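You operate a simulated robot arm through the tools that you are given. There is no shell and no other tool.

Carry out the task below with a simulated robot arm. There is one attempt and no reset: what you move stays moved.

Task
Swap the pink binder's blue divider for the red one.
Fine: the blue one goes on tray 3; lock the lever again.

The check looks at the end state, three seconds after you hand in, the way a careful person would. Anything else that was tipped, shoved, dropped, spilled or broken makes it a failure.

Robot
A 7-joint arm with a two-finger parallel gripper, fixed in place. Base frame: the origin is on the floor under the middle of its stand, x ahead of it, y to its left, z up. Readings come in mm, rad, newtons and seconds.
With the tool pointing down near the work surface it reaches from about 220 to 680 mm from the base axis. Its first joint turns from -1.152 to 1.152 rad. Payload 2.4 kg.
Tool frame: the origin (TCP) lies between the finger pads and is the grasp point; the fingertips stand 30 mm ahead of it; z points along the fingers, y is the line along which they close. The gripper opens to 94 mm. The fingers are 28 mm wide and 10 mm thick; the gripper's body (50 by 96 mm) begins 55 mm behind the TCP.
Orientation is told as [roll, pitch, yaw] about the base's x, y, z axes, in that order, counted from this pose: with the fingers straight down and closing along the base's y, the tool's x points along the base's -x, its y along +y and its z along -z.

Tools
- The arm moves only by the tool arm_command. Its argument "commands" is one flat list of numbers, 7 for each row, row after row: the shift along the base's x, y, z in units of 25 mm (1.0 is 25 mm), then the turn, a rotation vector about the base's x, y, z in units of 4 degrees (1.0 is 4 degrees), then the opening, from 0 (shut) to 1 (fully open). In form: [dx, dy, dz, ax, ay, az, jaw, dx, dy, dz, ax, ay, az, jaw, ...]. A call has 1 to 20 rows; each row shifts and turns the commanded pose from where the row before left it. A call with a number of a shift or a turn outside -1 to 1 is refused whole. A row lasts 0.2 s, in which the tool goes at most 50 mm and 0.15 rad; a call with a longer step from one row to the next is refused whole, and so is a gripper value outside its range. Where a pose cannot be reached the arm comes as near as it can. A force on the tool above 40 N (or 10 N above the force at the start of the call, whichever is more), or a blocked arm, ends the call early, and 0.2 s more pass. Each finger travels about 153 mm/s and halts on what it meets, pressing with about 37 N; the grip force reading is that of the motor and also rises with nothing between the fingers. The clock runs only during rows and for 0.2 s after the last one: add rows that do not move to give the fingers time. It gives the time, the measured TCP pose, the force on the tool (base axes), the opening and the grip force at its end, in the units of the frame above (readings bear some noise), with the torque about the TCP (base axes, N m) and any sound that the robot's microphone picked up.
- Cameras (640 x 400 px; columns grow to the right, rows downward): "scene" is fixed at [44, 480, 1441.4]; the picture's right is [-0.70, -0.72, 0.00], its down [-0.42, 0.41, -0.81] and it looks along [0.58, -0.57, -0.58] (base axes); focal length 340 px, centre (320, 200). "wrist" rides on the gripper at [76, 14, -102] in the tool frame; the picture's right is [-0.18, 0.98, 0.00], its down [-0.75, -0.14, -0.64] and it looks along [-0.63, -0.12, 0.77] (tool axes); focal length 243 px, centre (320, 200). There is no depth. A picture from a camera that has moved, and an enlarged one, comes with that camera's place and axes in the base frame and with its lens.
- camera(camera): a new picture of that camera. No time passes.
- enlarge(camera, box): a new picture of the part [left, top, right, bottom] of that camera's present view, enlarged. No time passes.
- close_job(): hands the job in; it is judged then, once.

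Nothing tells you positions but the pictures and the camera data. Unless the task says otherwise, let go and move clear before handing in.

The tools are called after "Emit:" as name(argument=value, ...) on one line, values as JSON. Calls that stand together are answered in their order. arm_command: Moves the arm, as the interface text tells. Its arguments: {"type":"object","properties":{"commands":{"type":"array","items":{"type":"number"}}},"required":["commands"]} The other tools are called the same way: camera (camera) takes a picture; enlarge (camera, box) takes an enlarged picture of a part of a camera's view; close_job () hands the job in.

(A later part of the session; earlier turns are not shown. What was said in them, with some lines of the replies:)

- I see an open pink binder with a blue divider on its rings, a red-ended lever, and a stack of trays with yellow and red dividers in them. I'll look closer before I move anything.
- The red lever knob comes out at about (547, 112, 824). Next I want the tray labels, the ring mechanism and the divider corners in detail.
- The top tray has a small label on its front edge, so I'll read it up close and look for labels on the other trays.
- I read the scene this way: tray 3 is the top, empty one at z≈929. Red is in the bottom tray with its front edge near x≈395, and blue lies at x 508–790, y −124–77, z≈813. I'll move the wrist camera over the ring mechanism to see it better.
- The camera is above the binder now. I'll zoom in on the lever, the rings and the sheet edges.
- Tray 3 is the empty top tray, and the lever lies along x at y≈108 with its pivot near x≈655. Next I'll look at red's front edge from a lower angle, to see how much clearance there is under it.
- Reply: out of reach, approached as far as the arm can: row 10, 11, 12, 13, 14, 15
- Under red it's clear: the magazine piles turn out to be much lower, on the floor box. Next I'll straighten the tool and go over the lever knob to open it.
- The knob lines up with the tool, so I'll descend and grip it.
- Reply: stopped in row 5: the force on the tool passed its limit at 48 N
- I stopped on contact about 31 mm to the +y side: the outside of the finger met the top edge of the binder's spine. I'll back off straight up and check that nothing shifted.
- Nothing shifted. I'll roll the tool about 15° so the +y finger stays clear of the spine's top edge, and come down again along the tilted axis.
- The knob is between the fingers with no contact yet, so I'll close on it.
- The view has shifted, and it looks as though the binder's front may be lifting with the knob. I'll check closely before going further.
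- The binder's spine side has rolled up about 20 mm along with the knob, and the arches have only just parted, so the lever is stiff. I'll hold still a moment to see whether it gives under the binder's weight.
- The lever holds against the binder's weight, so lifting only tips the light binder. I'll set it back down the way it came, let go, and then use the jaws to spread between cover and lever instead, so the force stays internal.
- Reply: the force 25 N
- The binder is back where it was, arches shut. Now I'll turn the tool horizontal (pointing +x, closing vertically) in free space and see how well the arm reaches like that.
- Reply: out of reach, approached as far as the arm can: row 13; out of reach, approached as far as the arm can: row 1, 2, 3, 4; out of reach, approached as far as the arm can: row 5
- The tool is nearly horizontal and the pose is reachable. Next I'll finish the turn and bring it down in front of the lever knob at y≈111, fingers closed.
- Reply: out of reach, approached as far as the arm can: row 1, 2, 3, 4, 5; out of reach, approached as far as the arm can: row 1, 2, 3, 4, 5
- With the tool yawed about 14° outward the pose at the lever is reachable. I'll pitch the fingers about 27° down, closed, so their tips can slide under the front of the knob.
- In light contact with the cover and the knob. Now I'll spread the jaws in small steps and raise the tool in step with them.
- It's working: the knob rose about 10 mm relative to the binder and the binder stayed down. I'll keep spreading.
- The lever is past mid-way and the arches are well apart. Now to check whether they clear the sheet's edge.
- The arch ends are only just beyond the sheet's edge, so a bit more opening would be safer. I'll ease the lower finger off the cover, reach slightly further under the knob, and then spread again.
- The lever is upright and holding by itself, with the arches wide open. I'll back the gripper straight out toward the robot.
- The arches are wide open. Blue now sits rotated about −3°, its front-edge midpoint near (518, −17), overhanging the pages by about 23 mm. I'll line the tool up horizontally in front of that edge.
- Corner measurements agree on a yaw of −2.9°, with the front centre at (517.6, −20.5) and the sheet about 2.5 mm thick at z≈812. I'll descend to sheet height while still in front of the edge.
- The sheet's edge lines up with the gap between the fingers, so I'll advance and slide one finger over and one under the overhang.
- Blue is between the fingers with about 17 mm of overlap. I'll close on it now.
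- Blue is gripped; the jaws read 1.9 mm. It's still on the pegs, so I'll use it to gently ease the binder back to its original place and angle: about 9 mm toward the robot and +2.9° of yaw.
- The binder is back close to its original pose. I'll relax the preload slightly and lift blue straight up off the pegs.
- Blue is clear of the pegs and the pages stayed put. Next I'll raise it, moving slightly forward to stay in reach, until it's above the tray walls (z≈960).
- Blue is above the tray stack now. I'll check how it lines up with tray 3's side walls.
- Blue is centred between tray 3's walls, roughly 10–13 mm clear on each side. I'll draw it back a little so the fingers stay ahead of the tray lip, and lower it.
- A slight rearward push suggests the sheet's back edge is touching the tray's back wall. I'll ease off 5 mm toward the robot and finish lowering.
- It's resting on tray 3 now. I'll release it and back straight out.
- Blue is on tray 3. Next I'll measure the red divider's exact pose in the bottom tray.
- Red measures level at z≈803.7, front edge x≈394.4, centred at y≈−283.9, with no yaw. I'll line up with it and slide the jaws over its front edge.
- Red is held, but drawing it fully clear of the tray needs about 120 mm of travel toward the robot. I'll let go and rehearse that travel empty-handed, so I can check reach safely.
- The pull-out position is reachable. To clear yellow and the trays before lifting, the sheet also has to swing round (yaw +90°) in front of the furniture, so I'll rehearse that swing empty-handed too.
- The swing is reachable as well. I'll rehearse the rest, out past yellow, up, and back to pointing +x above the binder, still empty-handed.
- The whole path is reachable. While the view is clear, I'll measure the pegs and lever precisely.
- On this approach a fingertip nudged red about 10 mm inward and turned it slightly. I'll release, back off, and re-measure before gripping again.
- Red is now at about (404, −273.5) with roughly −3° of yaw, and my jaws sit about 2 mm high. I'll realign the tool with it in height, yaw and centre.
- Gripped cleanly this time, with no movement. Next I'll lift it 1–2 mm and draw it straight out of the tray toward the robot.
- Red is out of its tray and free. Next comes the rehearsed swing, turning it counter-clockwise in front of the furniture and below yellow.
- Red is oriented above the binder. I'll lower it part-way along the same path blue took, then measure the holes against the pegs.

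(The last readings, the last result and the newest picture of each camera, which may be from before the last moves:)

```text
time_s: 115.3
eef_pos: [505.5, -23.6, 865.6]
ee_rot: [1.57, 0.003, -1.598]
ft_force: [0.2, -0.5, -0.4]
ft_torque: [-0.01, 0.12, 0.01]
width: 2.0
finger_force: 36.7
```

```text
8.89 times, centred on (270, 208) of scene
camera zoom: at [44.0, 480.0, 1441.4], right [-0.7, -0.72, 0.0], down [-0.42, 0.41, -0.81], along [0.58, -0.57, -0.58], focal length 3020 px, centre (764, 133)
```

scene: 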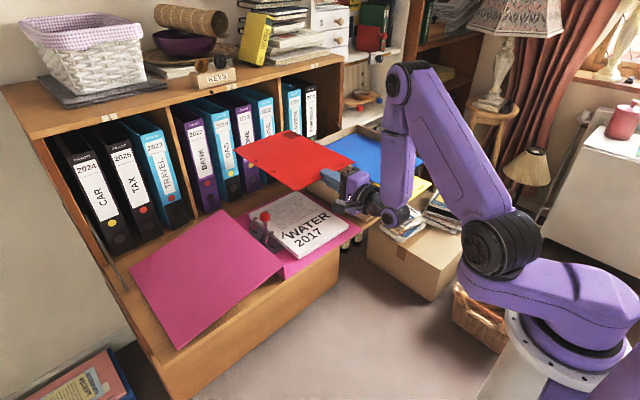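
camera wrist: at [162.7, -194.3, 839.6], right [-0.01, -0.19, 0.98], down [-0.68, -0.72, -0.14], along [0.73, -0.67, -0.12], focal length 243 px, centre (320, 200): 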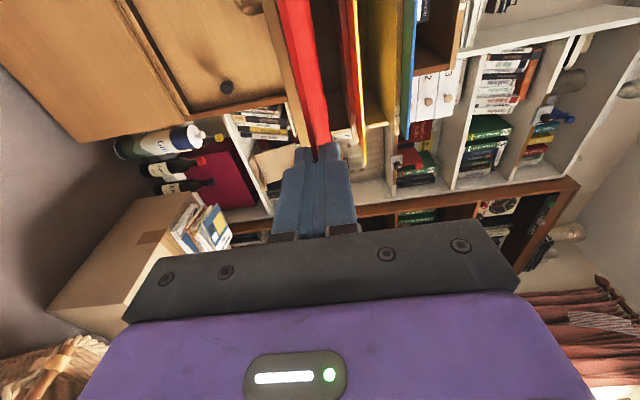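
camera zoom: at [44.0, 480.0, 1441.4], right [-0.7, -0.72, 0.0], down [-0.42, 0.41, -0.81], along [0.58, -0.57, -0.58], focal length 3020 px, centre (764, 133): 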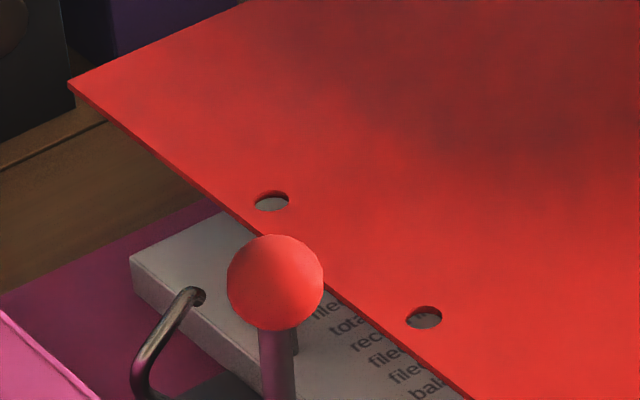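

Emit:
enlarge(camera="scene", box=[260, 215, 284, 231])

Emit:
enlarge(camera="scene", box=[276, 212, 300, 228])

Emit:
enlarge(camera="scene", box=[276, 225, 300, 241])

Emit:
enlarge(camera="scene", box=[256, 200, 280, 216])

```text
16.00 times, centred on (272, 223) of scene
camera zoom: at [44.0, 480.0, 1441.4], right [-0.7, -0.72, 0.0], down [-0.42, 0.41, -0.81], along [0.58, -0.57, -0.58], focal length 5436 px, centre (1088, -168)
```

zoom: 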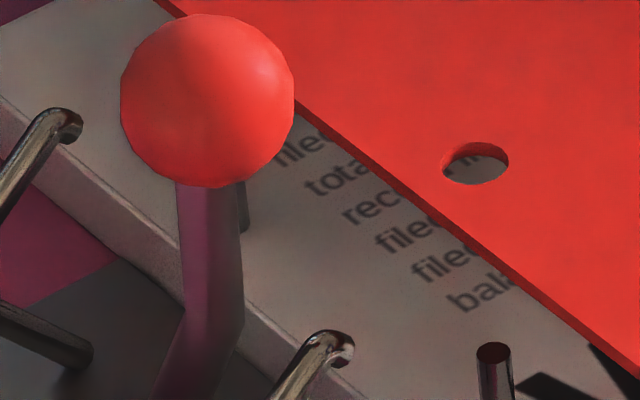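

```text
16.00 times, centred on (288, 220) of scene
camera zoom: at [44.0, 480.0, 1441.4], right [-0.7, -0.72, 0.0], down [-0.42, 0.41, -0.81], along [0.58, -0.57, -0.58], focal length 5436 px, centre (832, -120)
```

zoom: 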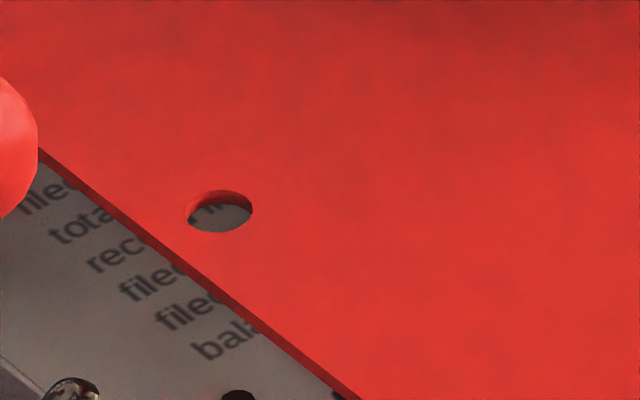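

```text
16.00 times, centred on (288, 233) of scene
camera zoom: at [44.0, 480.0, 1441.4], right [-0.7, -0.72, 0.0], down [-0.42, 0.41, -0.81], along [0.58, -0.57, -0.58], focal length 5436 px, centre (832, -328)
```

zoom: 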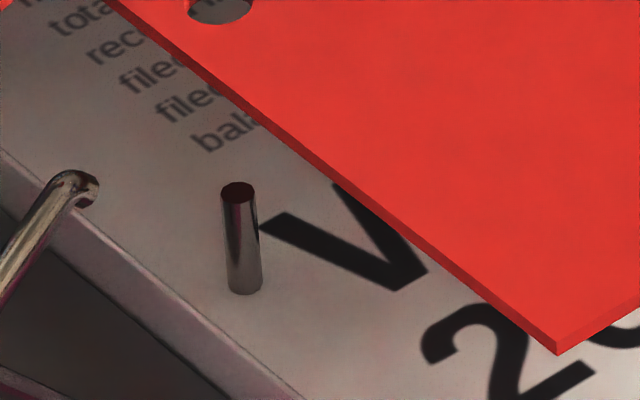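

```text
16.00 times, centred on (268, 208) of scene
camera zoom: at [44.0, 480.0, 1441.4], right [-0.7, -0.72, 0.0], down [-0.42, 0.41, -0.81], along [0.58, -0.57, -0.58], focal length 5436 px, centre (1152, 72)
```

zoom: 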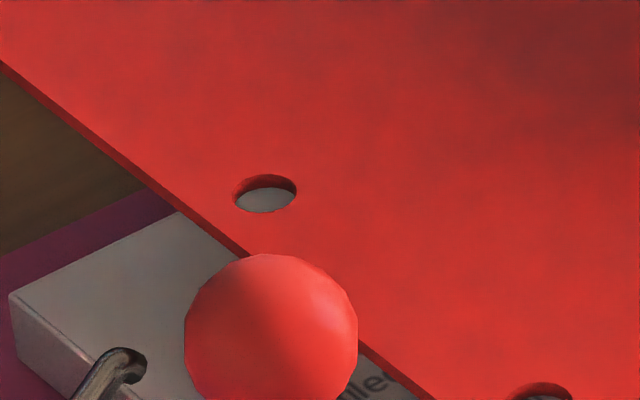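

Hole and peg directions agree at about −1.6°. I'll shift by (−7.6, +5.1) mm, lower to just above the peg tops, and check through the holes.

Emit:
arm_command(commands=[-0.15, 0.1, 0, 0, 0, 0, 0, -0.15, 0.1, 0, 0, 0, 0, 0, 0, 0, -0.25, 0, 0, 0, 0, 0, 0, -0.25, 0, 0, 0, 0, 0, 0, -0.25, 0, 0, 0, 0, 0, 0, 0, 0, 0, 0, 0])

Emit:
enlarge(camera="scene", box=[276, 215, 306, 235])

Emit:
enlarge(camera="scene", box=[256, 205, 286, 225])

Emit:
enlarge(camera="scene", box=[230, 175, 380, 275])

```text
time_s: 116.7
eef_pos: [497.3, -20.9, 847.7]
ee_rot: [1.573, 0.003, -1.596]
ft_force: [0.2, 0.2, -0.8]
ft_torque: [-0.01, 0.17, 0.01]
width: 2.3
finger_force: 36.7
```

```text
16.00 times, centred on (291, 225) of scene
camera zoom: at [44.1, 480.0, 1441.4], right [-0.7, -0.72, 0.0], down [-0.42, 0.41, -0.81], along [0.58, -0.57, -0.58], focal length 5436 px, centre (784, -200)
```

zoom: 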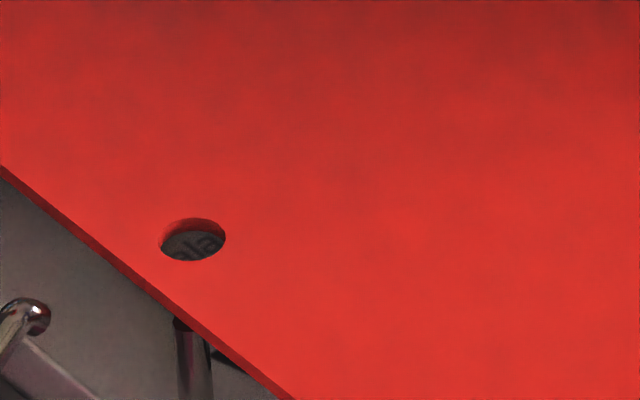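

```text
16.00 times, centred on (271, 215) of scene
camera zoom: at [44.1, 480.0, 1441.4], right [-0.7, -0.72, 0.0], down [-0.42, 0.41, -0.81], along [0.58, -0.57, -0.58], focal length 5436 px, centre (1104, -40)
```

zoom: 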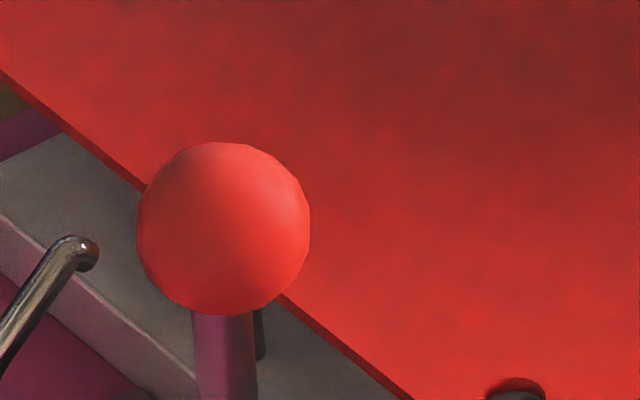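

```text
4.00 times, centred on (305, 225) of scene
camera zoom: at [44.1, 480.0, 1441.4], right [-0.7, -0.72, 0.0], down [-0.42, 0.41, -0.81], along [0.58, -0.57, -0.58], focal length 1359 px, centre (380, 100)
```

zoom: 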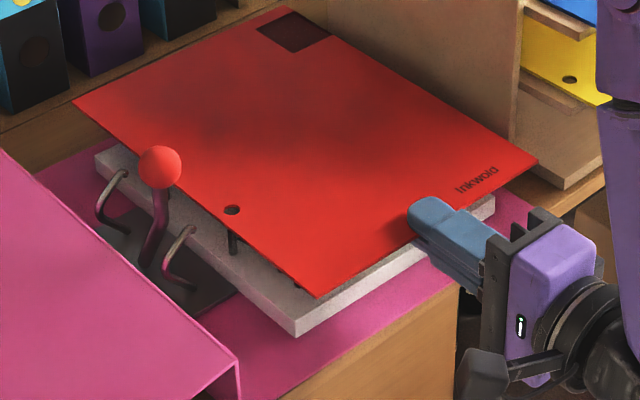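

Emit:
arm_command(commands=[-0.03, 0.09, 0, 0, 0, 0, 0, 0, 0, -0.17, 0, 0, 0, 0, 0, 0, -0.17, 0, 0, 0, 0, 0, 0, 0, 0, 0, 0, 0, 0, 0, 0, 0, 0, 0, 0])

Emit:
enlarge(camera="scene", box=[276, 215, 306, 235])

Emit:
enlarge(camera="scene", box=[256, 205, 286, 225])

```text
time_s: 117.9
eef_pos: [495.8, -19.5, 839.9]
ee_rot: [1.571, 0.001, -1.596]
ft_force: [0.0, -0.2, -0.4]
ft_torque: [0.02, 0.15, -0.02]
width: 2.2
finger_force: 36.2
```

```text
16.00 times, centred on (291, 225) of scene
camera zoom: at [44.1, 480.0, 1441.4], right [-0.7, -0.72, 0.0], down [-0.42, 0.41, -0.81], along [0.58, -0.57, -0.58], focal length 5436 px, centre (784, -200)
```

zoom: 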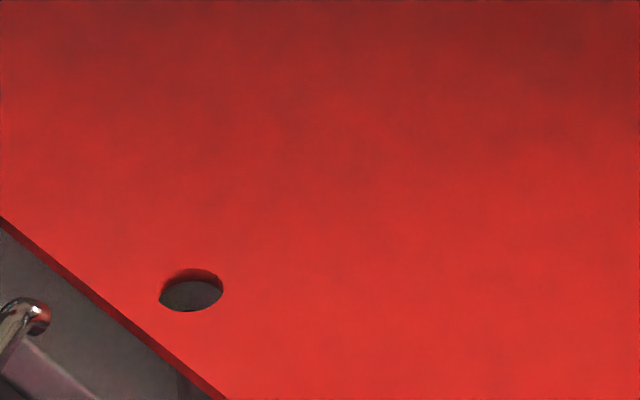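

```text
16.00 times, centred on (271, 215) of scene
camera zoom: at [44.1, 480.0, 1441.4], right [-0.7, -0.72, 0.0], down [-0.42, 0.41, -0.81], along [0.58, -0.57, -0.58], focal length 5436 px, centre (1104, -40)
```

zoom: 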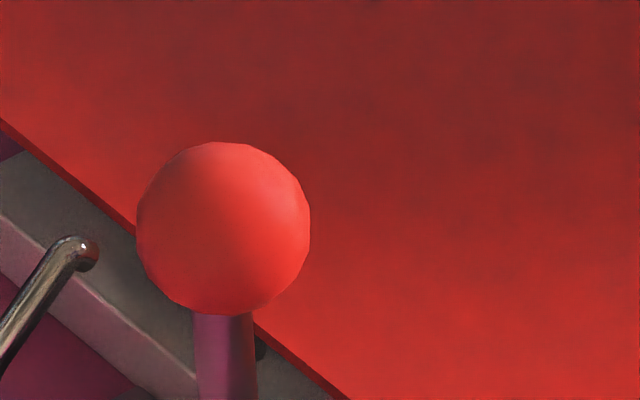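

Emit:
arm_command(commands=[0.04, -0.012, 0, 0, 0, 0, 0, 0, 0, -0.14, 0, 0, 0, 0, 0, 0, 0, 0, 0, 0, 0, 0, 0, 0, 0, 0, 0, 0])

Emit:
enlarge(camera="scene", box=[276, 215, 306, 235])

Emit:
enlarge(camera="scene", box=[230, 175, 380, 275])

```text
time_s: 118.9
eef_pos: [496.9, -20.0, 836.1]
ee_rot: [1.571, 0.002, -1.597]
ft_force: [0.3, 0.2, -0.5]
ft_torque: [0.0, 0.16, -0.03]
width: 2.0
finger_force: 36.8
```

```text
16.00 times, centred on (291, 225) of scene
camera zoom: at [44.1, 480.0, 1441.4], right [-0.7, -0.72, 0.0], down [-0.42, 0.41, -0.81], along [0.58, -0.57, -0.58], focal length 5436 px, centre (784, -200)
```

zoom: 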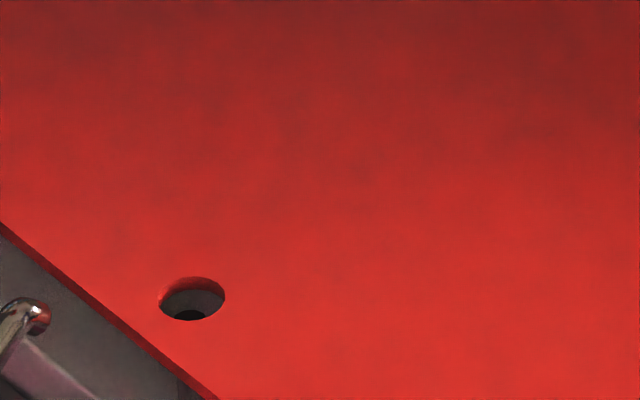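

```text
4.00 times, centred on (305, 225) of scene
camera zoom: at [44.1, 480.0, 1441.4], right [-0.7, -0.72, 0.0], down [-0.42, 0.41, -0.81], along [0.58, -0.57, -0.58], focal length 1359 px, centre (380, 100)
```

zoom: 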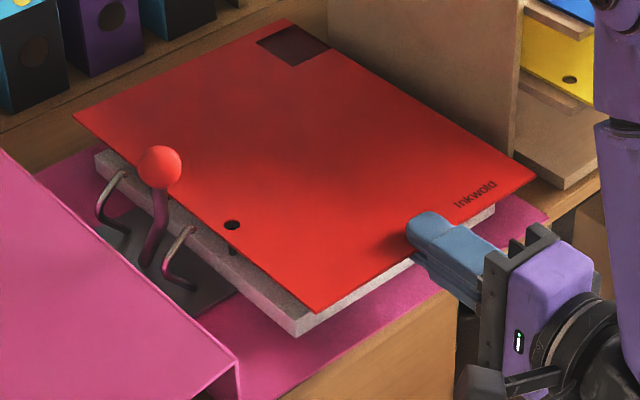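

The front peg shows inside its hole. I'll make a final 0.8 mm correction and lower slowly while watching the forces.

Emit:
arm_command(commands=[0, 0.03, 0, 0, 0, 0, 0, 0, 0, -0.08, 0, 0, 0, 0, 0, 0, -0.08, 0, 0, 0, 0, 0, 0, -0.08, 0, 0, 0, 0, 0, 0, 0, 0, 0, 0, 0])

Emit:
enlarge(camera="scene", box=[276, 215, 306, 235])

Emit:
enlarge(camera="scene", box=[256, 205, 286, 225])

```text
time_s: 120.1
eef_pos: [496.0, -19.7, 829.8]
ee_rot: [1.571, 0.002, -1.598]
ft_force: [0.0, 0.2, -0.8]
ft_torque: [0.01, 0.13, -0.01]
width: 2.3
finger_force: 36.8
```

```text
16.00 times, centred on (291, 225) of scene
camera zoom: at [44.1, 480.0, 1441.4], right [-0.7, -0.72, 0.0], down [-0.42, 0.41, -0.81], along [0.58, -0.57, -0.58], focal length 5436 px, centre (784, -200)
```

zoom: 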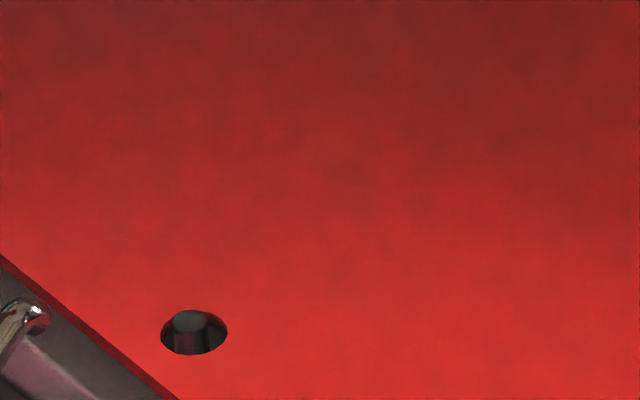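

```text
16.00 times, centred on (271, 215) of scene
camera zoom: at [44.1, 480.0, 1441.4], right [-0.7, -0.72, 0.0], down [-0.42, 0.41, -0.81], along [0.58, -0.57, -0.58], focal length 5436 px, centre (1104, -40)
```

zoom: 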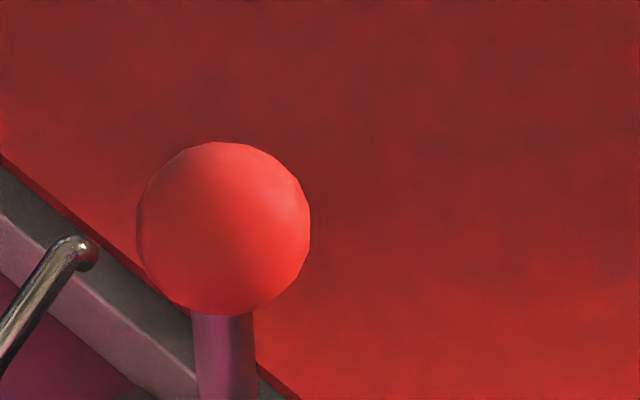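

No contact force at all, so both pegs are in their holes. I'll keep lowering red onto the page stack.

Emit:
arm_command(commands=[0, 0, -0.1, 0, 0, 0, 0, 0, 0, -0.1, 0, 0, 0, 0, 0, 0, -0.1, 0, 0, 0, 0, 0, 0, -0.1, 0, 0, 0, 0, 0, 0, -0.1, 0, 0, 0, 0, 0, 0, -0.1, 0, 0, 0, 0, 0, 0, 0, 0, 0, 0, 0])

Emit:
enlarge(camera="scene", box=[245, 200, 345, 270])

Emit:
enlarge(camera="wrist", box=[200, 40, 360, 180])

```text
time_s: 121.7
eef_pos: [496.4, -19.0, 813.6]
ee_rot: [1.571, 0.002, -1.596]
ft_force: [1.1, -0.6, 0.2]
ft_torque: [0.03, 0.06, -0.2]
width: 2.1
finger_force: 36.9
```

```text
5.71 times, centred on (295, 235) of scene
camera zoom: at [44.1, 480.0, 1441.4], right [-0.7, -0.72, 0.0], down [-0.42, 0.41, -0.81], along [0.58, -0.57, -0.58], focal length 1941 px, centre (463, 0)
```

zoom: 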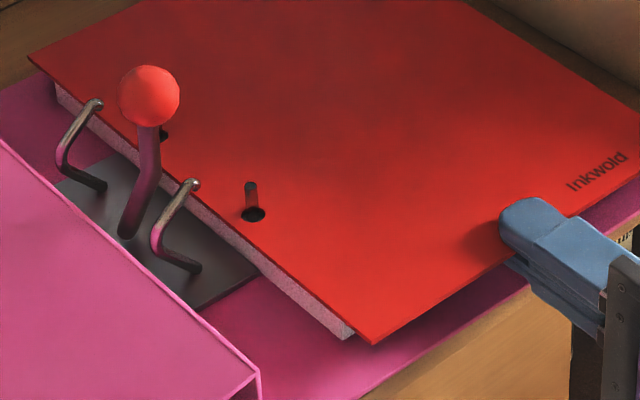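

```text
2.86 times, centred on (280, 110) of wrist
camera zoom: at [395.1, 60.0, 828.8], right [0.0, -0.19, 0.98], down [-0.66, -0.74, -0.14], along [0.75, -0.65, -0.12], focal length 693 px, centre (434, 457)
```

zoom: 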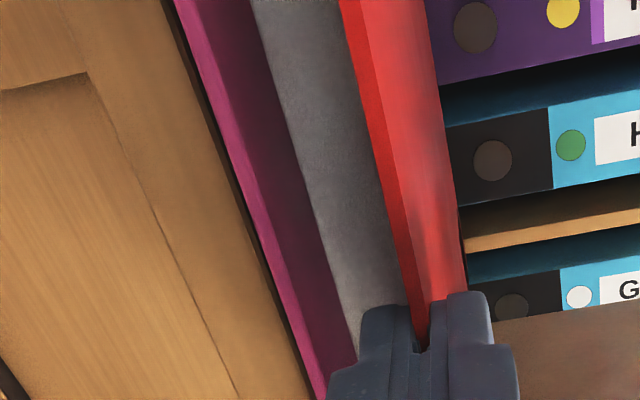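

Emit:
arm_command(commands=[0, 0, -0.05, 0, 0, 0, 0, 0, 0, 0, 0, 0, 0, 0, 0, 0, 0, 0, 0, 0, 0.04, 0, 0, 0, 0, 0, 0, 0.1, 0, 0, 0, 0, 0, 0, 0.1])

Emit:
enlarge(camera="scene", box=[245, 200, 345, 270])

Emit:
enlarge(camera="wrist", box=[200, 40, 360, 180])

```text
time_s: 122.9
eef_pos: [496.9, -18.6, 812.8]
ee_rot: [1.571, 0.0, -1.596]
ft_force: [0.7, 0.7, 0.2]
ft_torque: [0.03, -0.02, -0.02]
width: 9.2
finger_force: 0.1
```

```text
5.71 times, centred on (295, 235) of scene
camera zoom: at [44.0, 480.0, 1441.4], right [-0.7, -0.72, 0.0], down [-0.42, 0.41, -0.81], along [0.58, -0.57, -0.58], focal length 1941 px, centre (463, 0)
```

zoom: 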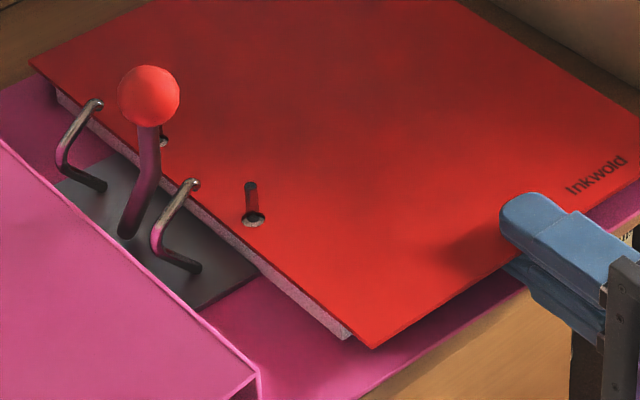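

```text
2.86 times, centred on (280, 110) of wrist
camera zoom: at [395.1, 59.8, 828.2], right [0.0, -0.19, 0.98], down [-0.66, -0.74, -0.14], along [0.75, -0.65, -0.12], focal length 693 px, centre (434, 457)
```

zoom: 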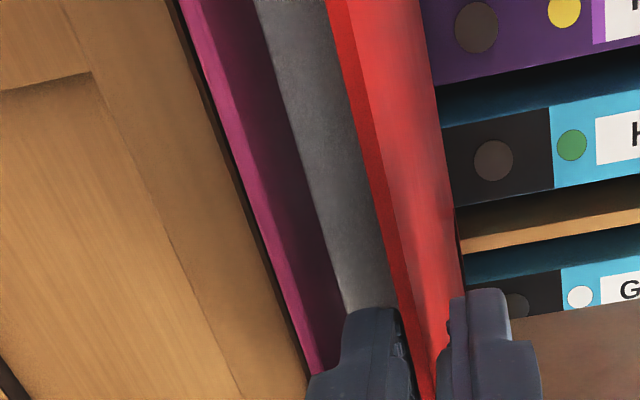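

Red is resting on the stack with both pegs through. I'll back the jaws straight out.

Emit:
arm_command(commands=[-0.4, 0.011, -0.01, 0, 0, 0, 0.1, -0.5, 0.013, 0, 0, 0, 0, 0.1, -0.7, 0.02, 0, 0, 0, 0, 0.1, -0.6, 0, 0.3, 0, 0, 0, 0.1, 0, 0, 0.6, 0, 0, 0, 0.1])

Emit:
camera(camera="scene")

Emit:
enlarge(camera="scene", box=[230, 180, 380, 290])

Emit:
enlarge(camera="scene", box=[255, 205, 300, 245])

```text
time_s: 124.1
eef_pos: [440.5, -19.6, 834.7]
ee_rot: [1.568, 0.001, -1.594]
ft_force: [0.0, -0.1, 0.5]
ft_torque: [-0.04, 0.0, 0.0]
width: 9.4
finger_force: 0.0
```

```text
taken
```

scene: 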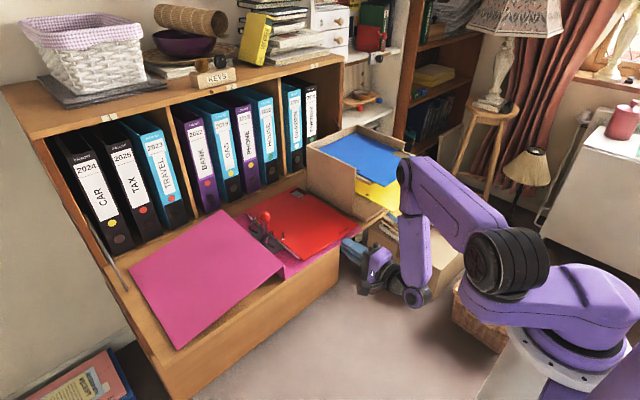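

```text
3.64 times, centred on (305, 235) of scene
camera zoom: at [44.0, 480.0, 1441.4], right [-0.7, -0.72, 0.0], down [-0.42, 0.41, -0.81], along [0.58, -0.57, -0.58], focal length 1236 px, centre (374, 73)
```

zoom: 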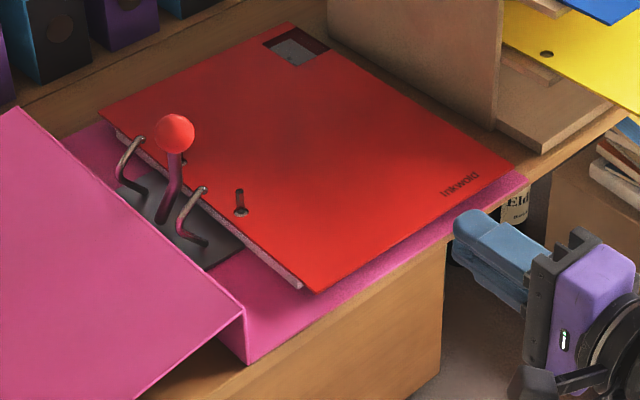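

```text
10.00 times, centred on (278, 225) of scene
camera zoom: at [44.0, 480.0, 1441.4], right [-0.7, -0.72, 0.0], down [-0.42, 0.41, -0.81], along [0.58, -0.57, -0.58], focal length 3398 px, centre (745, -50)
```

zoom: 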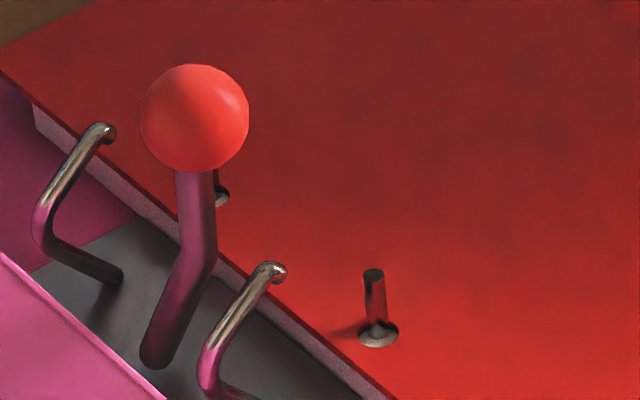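

Both pegs are through red's holes. Now for locking the lever: I'll bring the closed fingers over the upright knob and push it down along its arc.

Emit:
arm_command(commands=[0.9, 0.6, 0.65, 0, 0, 0.5, 0, 0.9, 0.6, 0.65, 0, 0, 0.5, 0, 0.9, 0.6, 0.65, 0, 0, 0.5, 0, 0.9, 0.6, 0.65, 0, 0, 0.5, 0, 0.3, 0.6, 0.6, 0, 0, 0.48, 0, 0.3, 0.6, 0.6, 0, 0, 0.48, 0, 0.2, 0.6, 0.6, 0, 0, 0.48, 0, 0.2, 0.6, 0.6, 0, 0, 0.48, 0, 0, 0, 0, 0, 0, 0, 0])

Emit:
camera(camera="scene")

Emit:
camera(camera="wrist")

```text
time_s: 126.1
eef_pos: [557.7, 102.7, 958.5]
ee_rot: [1.569, 0.002, -1.323]
ft_force: [0.4, -0.2, 0.0]
ft_torque: [-0.01, 0.0, -0.02]
width: 0.1
finger_force: 33.7
```

```text
taken
```

scene: 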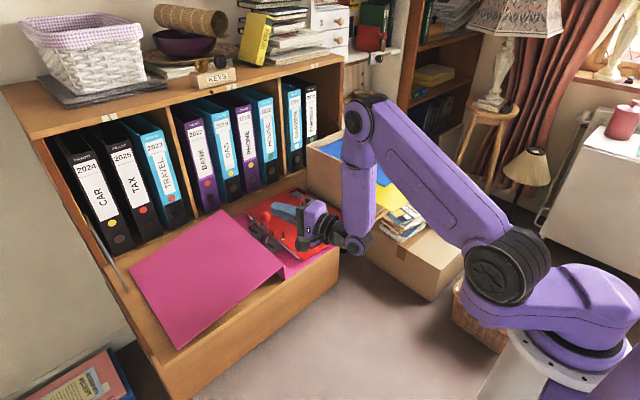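

```text
taken
camera wrist: at [438.9, 151.1, 973.2], right [0.05, -0.18, 0.98], down [-0.44, -0.89, -0.14], along [0.9, -0.42, -0.12], focal length 243 px, centre (320, 200)
```

wrist: 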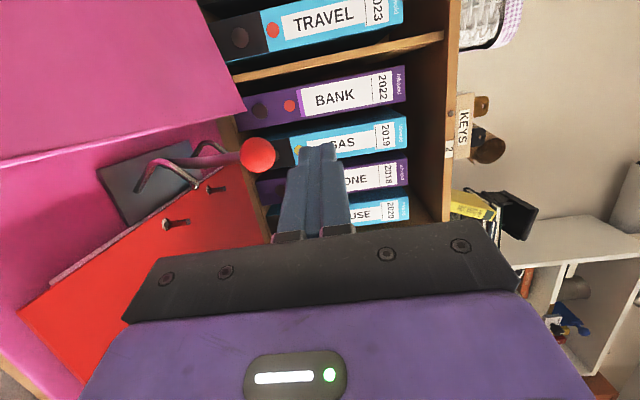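

The knob is at about (622, 110.5, 908). I'll pitch the fingers 45° down so they hook over the knob's top-rear, giving a forward-and-down push.

Emit:
arm_command(commands=[0.275, 0.04, 0.05, -0.23, 0.909, 0, 0, 0.275, 0.04, 0.05, -0.23, 0.909, 0, 0, 0.275, 0.04, 0.05, -0.23, 0.909, 0, 0, 0.275, 0.04, 0.05, -0.23, 0.909, 0, 0, 0.275, 0.04, 0.05, -0.23, 0.909, 0, 0, 0.275, 0.04, 0.05, -0.23, 0.909, 0, 0, 0.275, 0.04, 0.05, -0.23, 0.909, 0, 0, 0.275, 0.04, 0.05, -0.23, 0.909, 0, 0, 0.275, 0.04, 0.05, -0.23, 0.909, 0, 0, 0.275, 0.04, 0.05, -0.23, 0.909, 0, 0, 0.275, 0.04, 0, -0.23, 0.909, 0, 0, 0.275, 0.04, 0, -0.23, 0.909, 0, 0, 0, 0, 0, 0, 0, 0, 0])

Emit:
camera(camera="wrist")

Emit:
enlarge(camera="scene", box=[230, 170, 380, 280])

```text
time_s: 128.9
eef_pos: [638.8, 114.7, 972.8]
ee_rot: [0.785, 0.002, -1.326]
ft_force: [1.3, -0.5, -0.7]
ft_torque: [-0.01, 0.0, 0.0]
width: 0.3
finger_force: 33.1
```

```text
taken
camera wrist: at [558.8, 173.4, 1055.5], right [0.72, -0.01, 0.69], down [-0.35, -0.87, 0.35], along [0.6, -0.5, -0.63], focal length 243 px, centre (320, 200)
```

wrist: 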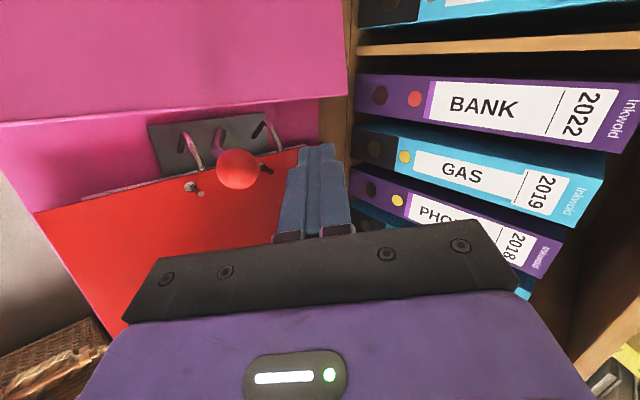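

```text
3.64 times, centred on (305, 225) of scene
camera zoom: at [44.0, 480.0, 1441.4], right [-0.7, -0.72, 0.0], down [-0.42, 0.41, -0.81], along [0.58, -0.57, -0.58], focal length 1236 px, centre (374, 109)
```

zoom: 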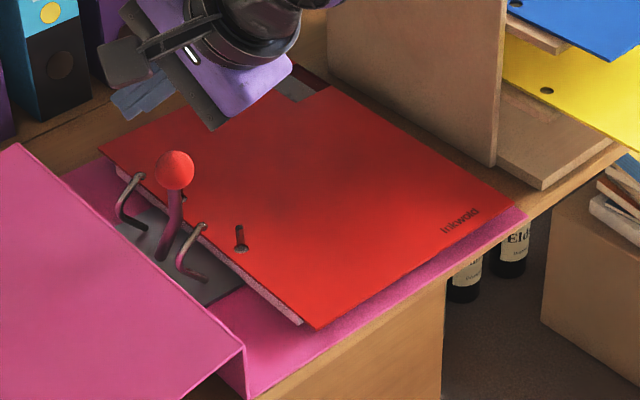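

Emit:
arm_command(commands=[0.05, 0, -0.55, 0, 0, 0, 0, 0.05, 0, -0.55, 0, 0, 0, 0, -0.12, -0.03, -0.15, 0, 0, 0, 0, -0.12, -0.03, -0.15, 0, 0, 0, 0, 0, 0, 0, 0, 0, 0, 0])

Emit:
camera(camera="wrist")

Emit:
enlarge(camera="scene", box=[230, 180, 330, 260])

```text
time_s: 130.1
eef_pos: [636.3, 113.2, 936.0]
ee_rot: [0.785, 0.003, -1.322]
ft_force: [0.0, -0.8, 0.4]
ft_torque: [0.0, 0.02, 0.04]
width: 0.1
finger_force: 32.8
```

```text
taken
camera wrist: at [556.4, 171.1, 1019.1], right [0.72, -0.01, 0.69], down [-0.35, -0.87, 0.35], along [0.6, -0.5, -0.63], focal length 243 px, centre (320, 200)
```

wrist: 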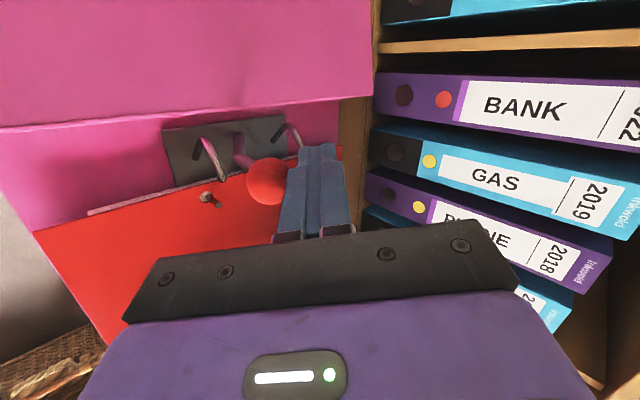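

```text
5.00 times, centred on (280, 220) of scene
camera zoom: at [44.0, 480.0, 1441.4], right [-0.7, -0.72, 0.0], down [-0.42, 0.41, -0.81], along [0.58, -0.57, -0.58], focal length 1699 px, centre (520, 100)
```

zoom: 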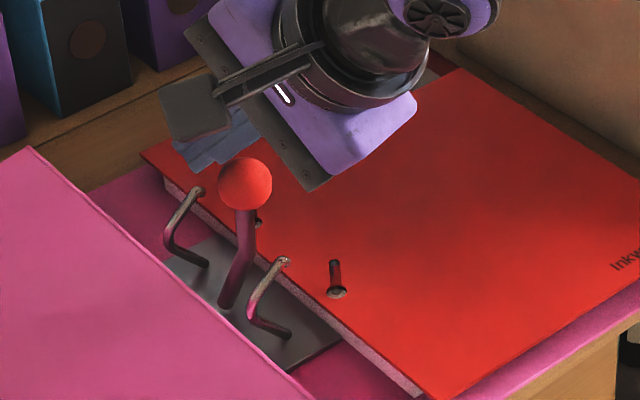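

Emit:
arm_command(commands=[-0.38, -0.013, -0.168, 0.143, -0.565, 0, 0, -0.38, -0.013, -0.168, 0.143, -0.565, 0, 0, -0.38, -0.013, -0.168, 0.143, -0.565, 0, 0])

Emit:
camera(camera="wrist")

Emit:
enlarge(camera="scene", box=[230, 180, 350, 270])

```text
time_s: 130.9
eef_pos: [608.5, 111.5, 925.1]
ee_rot: [0.903, 0.003, -1.326]
ft_force: [1.0, 0.1, -0.8]
ft_torque: [0.01, -0.01, -0.02]
width: 0.0
finger_force: 33.2
```

```text
taken
camera wrist: at [519.5, 166.7, 1000.1], right [0.63, -0.03, 0.77], down [-0.39, -0.88, 0.28], along [0.67, -0.48, -0.57], focal length 243 px, centre (320, 200)
```

wrist: 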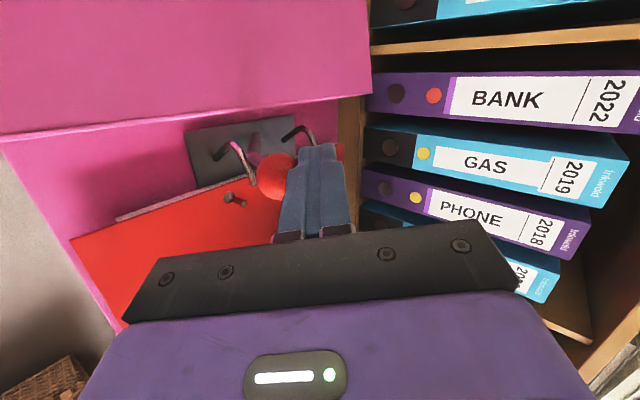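

```text
4.44 times, centred on (290, 225) of scene
camera zoom: at [44.1, 480.0, 1441.4], right [-0.7, -0.72, 0.0], down [-0.42, 0.41, -0.81], along [0.58, -0.57, -0.58], focal length 1510 px, centre (453, 89)
```

zoom: 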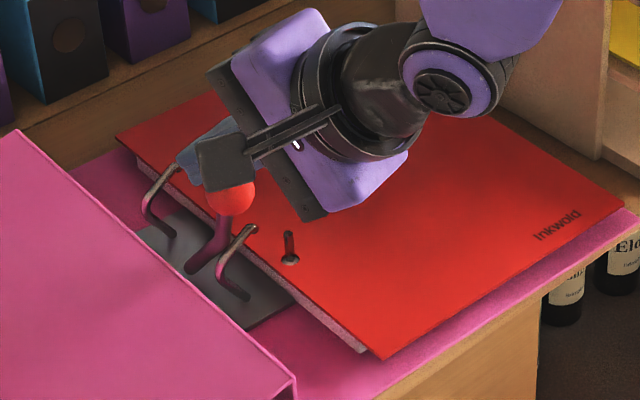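

The lever is following easily. I'll continue along the arc.

Emit:
arm_command(commands=[-0.376, -0.01, -0.25, 0.2453, -0.9694, 0, 0, -0.376, -0.01, -0.25, 0.2453, -0.9694, 0, 0, -0.326, -0.01, -0.274, 0.2453, -0.9694, 0, 0, -0.326, -0.01, -0.274, 0.2453, -0.9694, 0, 0])

Emit:
camera(camera="wrist")

Emit:
enlarge(camera="scene", box=[230, 180, 350, 270])

```text
time_s: 131.9
eef_pos: [571.6, 109.4, 898.2]
ee_rot: [1.187, 0.001, -1.326]
ft_force: [-0.7, -0.2, -0.1]
ft_torque: [0.0, 0.02, 0.03]
width: 0.0
finger_force: 32.7
```

```text
taken
camera wrist: at [465.4, 161.5, 950.2], right [0.4, -0.09, 0.91], down [-0.44, -0.89, 0.11], along [0.8, -0.45, -0.4], focal length 243 px, centre (320, 200)
```

wrist: 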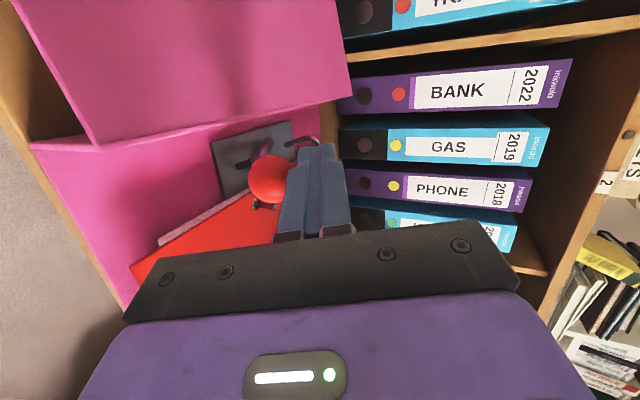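

```text
4.44 times, centred on (290, 225) of scene
camera zoom: at [44.0, 480.0, 1441.4], right [-0.7, -0.72, 0.0], down [-0.42, 0.41, -0.81], along [0.58, -0.57, -0.58], focal length 1510 px, centre (453, 89)
```

zoom: 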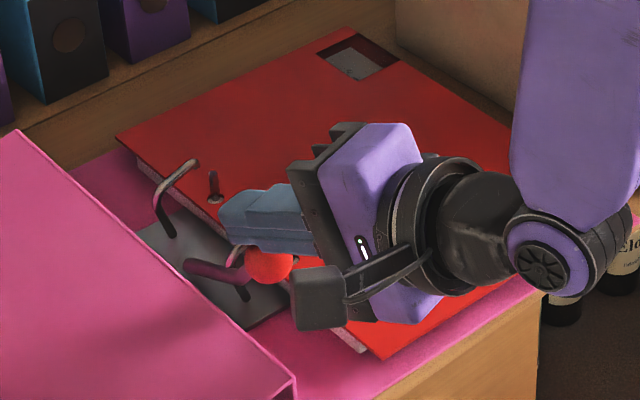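

Emit:
arm_command(commands=[-0.272, 0.0, -0.33, 0.2146, -0.848, 0, 0, -0.272, 0.0, -0.33, 0.2146, -0.848, 0, 0, -0.212, 0.0, -0.356, 0.2146, -0.848, 0, 0, -0.212, 0.0, -0.356, 0.2146, -0.848, 0, 0])

Emit:
camera(camera="wrist")

Emit:
enlarge(camera="scene", box=[230, 190, 350, 280])

```text
time_s: 132.9
eef_pos: [547.5, 110.7, 865.5]
ee_rot: [1.431, 0.001, -1.323]
ft_force: [-0.1, 0.2, 0.1]
ft_torque: [0.0, -0.03, 0.03]
width: 0.2
finger_force: 33.4
```

```text
taken
camera wrist: at [431.7, 159.7, 893.5], right [0.18, -0.15, 0.97], down [-0.45, -0.89, -0.05], along [0.87, -0.43, -0.22], focal length 243 px, centre (320, 200)
```

wrist: 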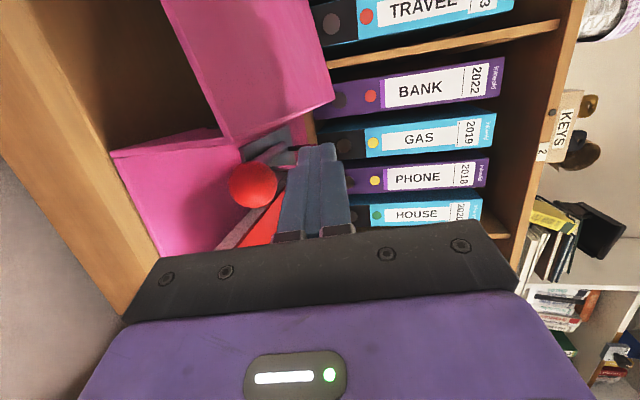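

```text
4.44 times, centred on (290, 235) of scene
camera zoom: at [44.0, 480.0, 1441.4], right [-0.7, -0.72, 0.0], down [-0.42, 0.41, -0.81], along [0.58, -0.57, -0.58], focal length 1510 px, centre (453, 44)
```

zoom: 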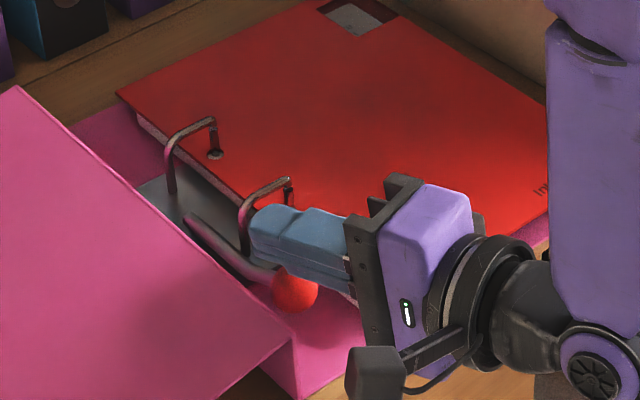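

The lever has dropped to its closed position and the arches meet the pegs. I'll press gently on the knob to make sure it's fully locked.

Emit:
arm_command(commands=[-0.14, 0, -0.36, 0.153, -0.606, 0, 0, -0.14, 0, -0.36, 0.153, -0.606, 0, 0, 0, 0, -0.05, 0, 0, 0, 0, 0, 0, -0.04, 0, 0, 0, 0])

Emit:
enlarge(camera="scene", box=[240, 195, 330, 265])

```text
time_s: 133.9
eef_pos: [540.1, 110.8, 845.8]
ee_rot: [1.528, -0.002, -1.321]
ft_force: [1.7, 3.0, 21.5]
ft_torque: [0.08, -0.26, 0.06]
width: 0.2
finger_force: 33.9
```

```text
5.71 times, centred on (285, 230) of scene
camera zoom: at [43.7, 480.0, 1441.4], right [-0.7, -0.72, 0.0], down [-0.42, 0.41, -0.81], along [0.58, -0.57, -0.58], focal length 1941 px, centre (520, 29)
```

zoom: 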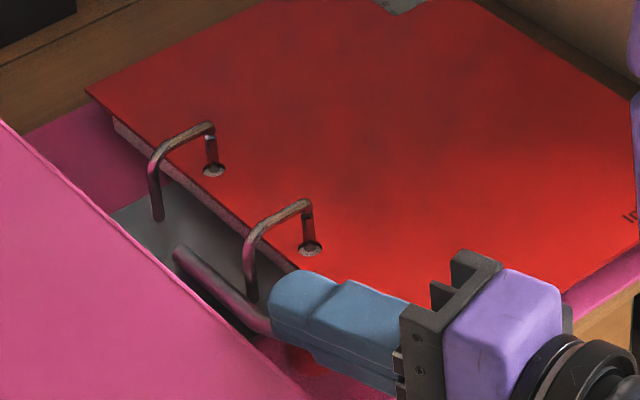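

It's held firmly under 21 N. I'll lift off and retreat, then inspect the result.

Emit:
arm_command(commands=[0, 0, 0.3, 0, 0, 0, 0, 0, 0, 0.5, 0, 0, 0, 0, -0.3, -0.08, 0.5, 0, 0, 0, 0, -0.8, -0.2, 0.2, 0, 0, 0, 0, -0.9, -0.3, 0, 0, 0, 0, 0, -0.9, -0.5, 0, 0, 0, 0, 0, 0, -0.8, 0, 0, 0, 0, 0])

Emit:
camera(camera="scene")

Emit:
enlarge(camera="scene", box=[225, 180, 375, 290])

Emit:
enlarge(camera="scene", box=[255, 205, 315, 255])

```text
time_s: 135.5
eef_pos: [468.7, 66.5, 878.5]
ee_rot: [1.517, 0.002, -1.321]
ft_force: [0.9, 0.1, 0.8]
ft_torque: [0.01, 0.01, -0.01]
width: 0.0
finger_force: 33.2
```

```text
taken
```

scene: 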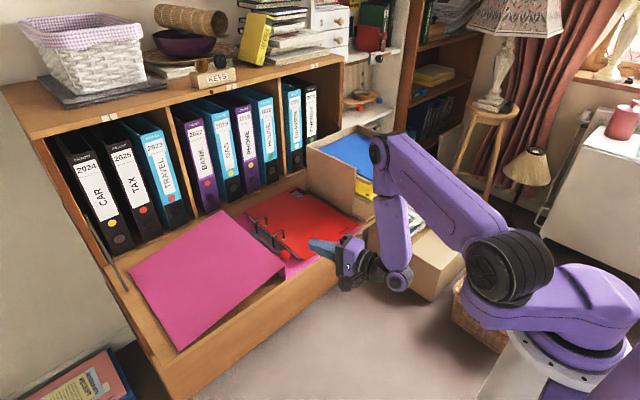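

```text
3.64 times, centred on (300, 235) of scene
camera zoom: at [44.0, 480.0, 1441.4], right [-0.7, -0.72, 0.0], down [-0.42, 0.41, -0.81], along [0.58, -0.56, -0.58], focal length 1236 px, centre (393, 73)
```

zoom: 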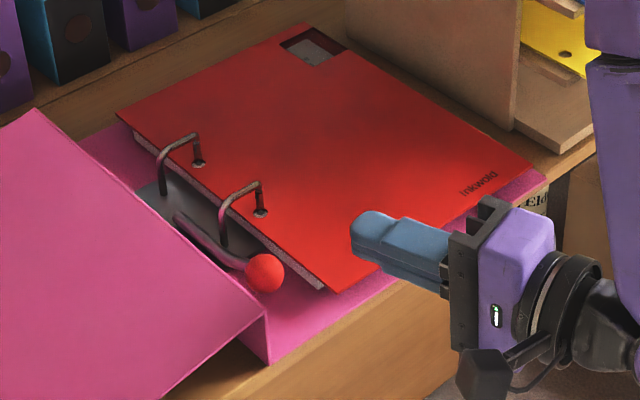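

```text
8.00 times, centred on (285, 230) of scene
camera zoom: at [44.0, 480.0, 1441.4], right [-0.7, -0.72, 0.0], down [-0.42, 0.41, -0.81], along [0.58, -0.56, -0.58], focal length 2718 px, centre (600, -40)
```

zoom: 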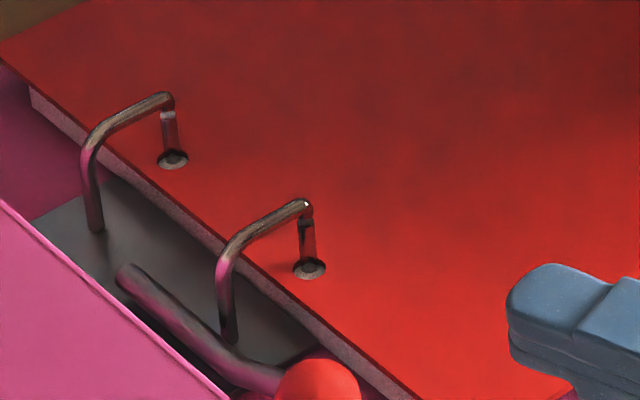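

Red is in, the rings are closed, and the knob is back at its original height (z≈824). I'll move the arm well clear and check the whole scene.

Emit:
arm_command(commands=[-0.2, -0.2, 0.5, -0.23, 0.909, 0, 0, -0.2, -0.2, 0.5, -0.23, 0.909, 0, 0, -0.2, -0.2, 0.5, -0.23, 0.909, 0, 0, -0.2, -0.2, 0.6, -0.23, 0.909, 0, 0, -0.2, -0.2, 0.6, -0.23, 0.909, 0, 0, -0.2, -0.2, 0.6, -0.23, 0.909, 0, 0, -0.2, -0.2, 0.6, -0.23, 0.909, 0, 0, -0.2, 0, 0.6, -0.23, 0.909, 0, 0, -0.2, 0, 0.6, -0.23, 0.909, 0, 0, -0.2, 0, 0.6, -0.23, 0.909, 0, 0, 0, 0, 0.6, -0.23, 0.909, 0, 0.2, 0, 0, 0.6, -0.23, 0.909, 0, 0.2])

Emit:
camera(camera="scene")

Emit:
camera(camera="wrist")

```text
time_s: 138.1
eef_pos: [418.1, 27.9, 1054.5]
ee_rot: [0.729, 0.001, -1.325]
ft_force: [0.7, 0.3, -0.6]
ft_torque: [0.01, -0.01, -0.02]
width: 19.0
finger_force: 0.1
```

```text
taken
```

scene: 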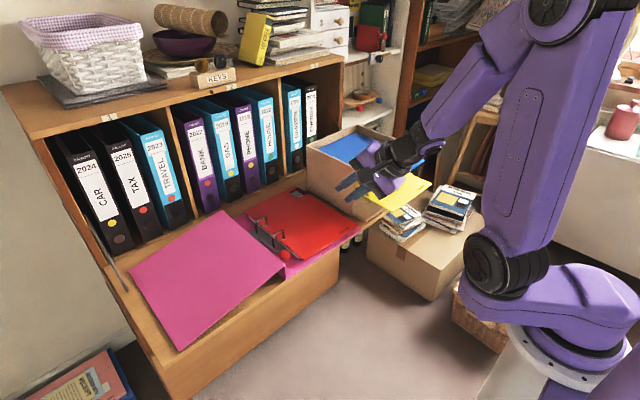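

```text
taken
camera wrist: at [342.3, 87.4, 1140.6], right [0.76, 0.0, 0.65], down [-0.33, -0.86, 0.39], along [0.56, -0.51, -0.65], focal length 243 px, centre (320, 200)
```

wrist: 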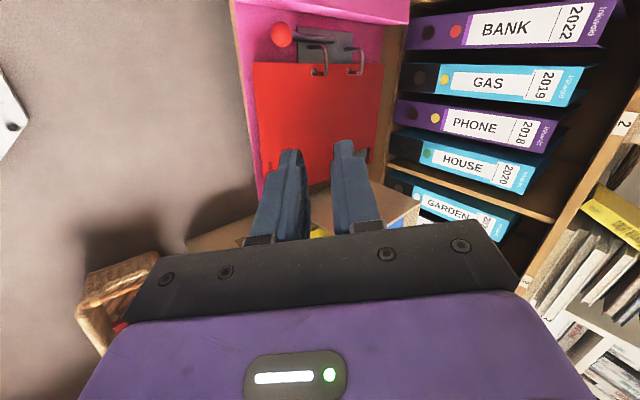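

Emit:
arm_command(commands=[-0.1, -0.3, 0.9, -0.233, 0.921, 0, 0.2, -0.1, -0.5, 0.9, -0.233, 0.921, 0, 0.2, -0.2, -1, 0.8, -0.233, 0.921, 0, 0.2, -0.2, -1, 0.8, -0.233, 0.921, 0, 0.2, -0.2, -1, 0.6, -0.233, 0.921, 0, 0.2, -0.2, -1, 0.4, -0.233, 0.921, 0, 0.2, -0.2, -1, 0.2, -0.233, 0.921, 0, 0.2, -0.2, -1, 0, -0.233, 0.921, 0, 0.2, -0.2, -1, 0, -0.233, 0.921, 0, 0.2, -0.2, -1, 0, -0.233, 0.921, 0, 0.2, -0.2, -1, 0, -0.233, 0.921, 0, 0.2, 0, -1, 0, 0, 0, 0.9, 0.2, 0, -1, 0, 0, 0, 0.9, 0.2, 0, 0, 0, 0, 0, 0.9, 0.2])

Emit:
camera(camera="scene")

Emit:
enlarge(camera="scene", box=[290, 110, 490, 250])

Emit:
enlarge(camera="scene", box=[220, 160, 380, 280])

```text
time_s: 141.1
eef_pos: [368.1, -266.8, 1167.5]
ee_rot: [0.003, 0.001, -1.137]
ft_force: [0.4, -0.7, -0.4]
ft_torque: [-0.04, -0.01, 0.02]
width: 18.9
finger_force: 0.0
```

```text
taken
```

scene: 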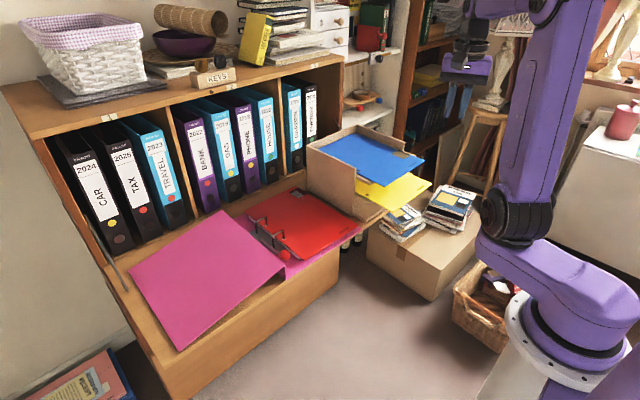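

```text
2.86 times, centred on (390, 180) of scene
camera zoom: at [44.0, 480.0, 1441.4], right [-0.7, -0.72, 0.0], down [-0.42, 0.41, -0.81], along [0.58, -0.57, -0.58], focal length 971 px, centre (120, 257)
```

zoom: 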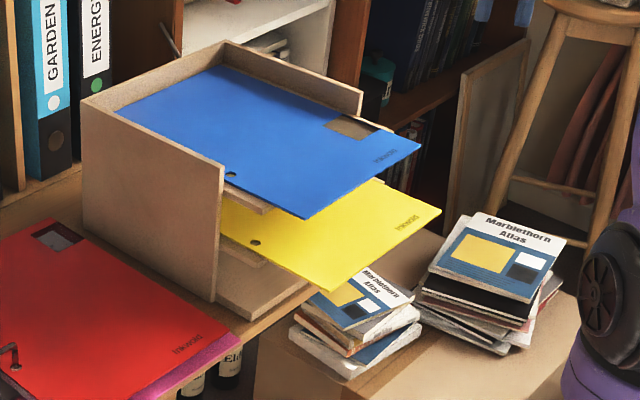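

```text
3.33 times, centred on (300, 220) of scene
camera zoom: at [44.0, 480.0, 1441.4], right [-0.7, -0.72, 0.0], down [-0.42, 0.41, -0.81], along [0.58, -0.57, -0.58], focal length 1132 px, centre (387, 133)
```

zoom: 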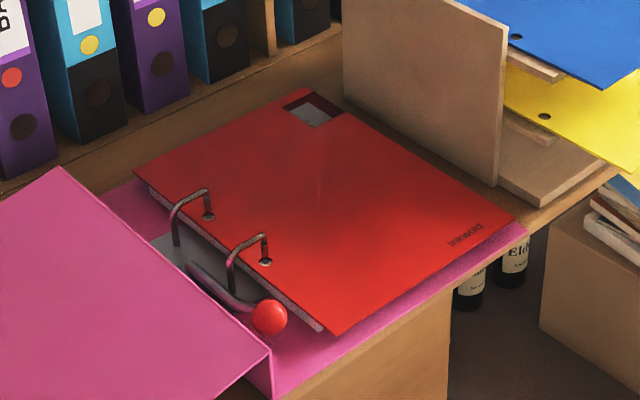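

Emit:
enlarge(camera="scene", box=[258, 208, 308, 248])

Emit:
enlarge(camera="scene", box=[0, 0, 360, 220])

```text
10.00 times, centred on (283, 228) of scene
camera zoom: at [44.0, 480.0, 1441.4], right [-0.7, -0.72, 0.0], down [-0.42, 0.41, -0.81], along [0.58, -0.57, -0.58], focal length 3398 px, centre (690, -80)
```

zoom: 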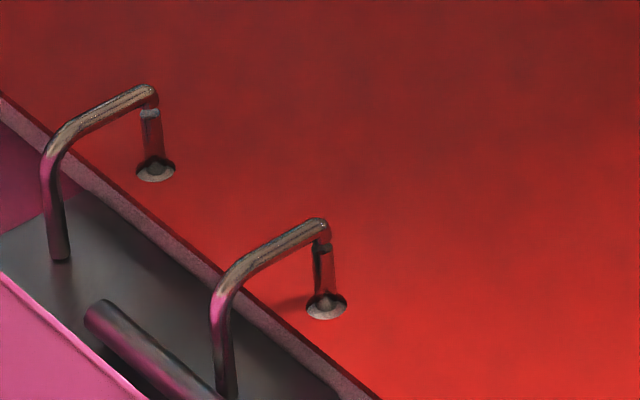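

```text
1.78 times, centred on (180, 110) of scene
camera zoom: at [44.0, 480.0, 1441.4], right [-0.7, -0.72, 0.0], down [-0.42, 0.41, -0.81], along [0.58, -0.57, -0.58], focal length 604 px, centre (569, 360)
```

zoom: 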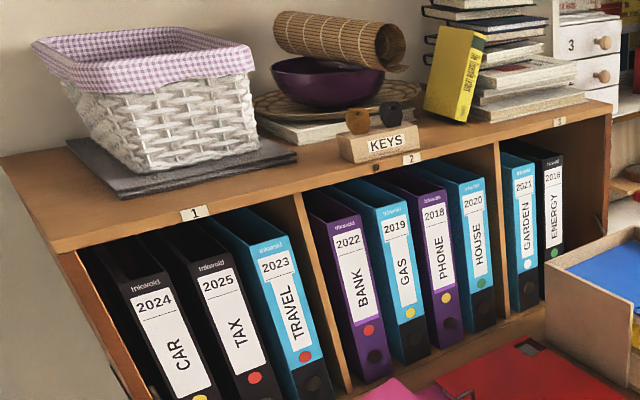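

The red divider is on both rings, the rings are shut and the lever is down in its locked position. Blue lies on tray 3, and yellow, the trays and everything else look undisturbed, so I'm handing in.

Emit:
close_job()

```text
The job is handed in.
```

The pink binder now holds the red divider, with both pegs through its holes. The blue divider is on tray 3, which is the top tray. The lever is locked again: the rings are shut, and it held when I pressed it with about 21 N. I've handed the job in.

- **Binder position:** The lever was stiff. On the first try the binder's spine side lifted about 20 mm, and I set it back down. Opening the lever also slid the binder, and I eased it most of the way back. It ended about 7 mm from where it started and turned about 1.6°.
- **Red divider:** A fingertip nudged it about 10 mm inside its tray before I got a clean grip. It is now on the rings, so this left nothing out of place.
- **Everything else:** In the final pictures the yellow divider, the trays and the shelf items look where they were.
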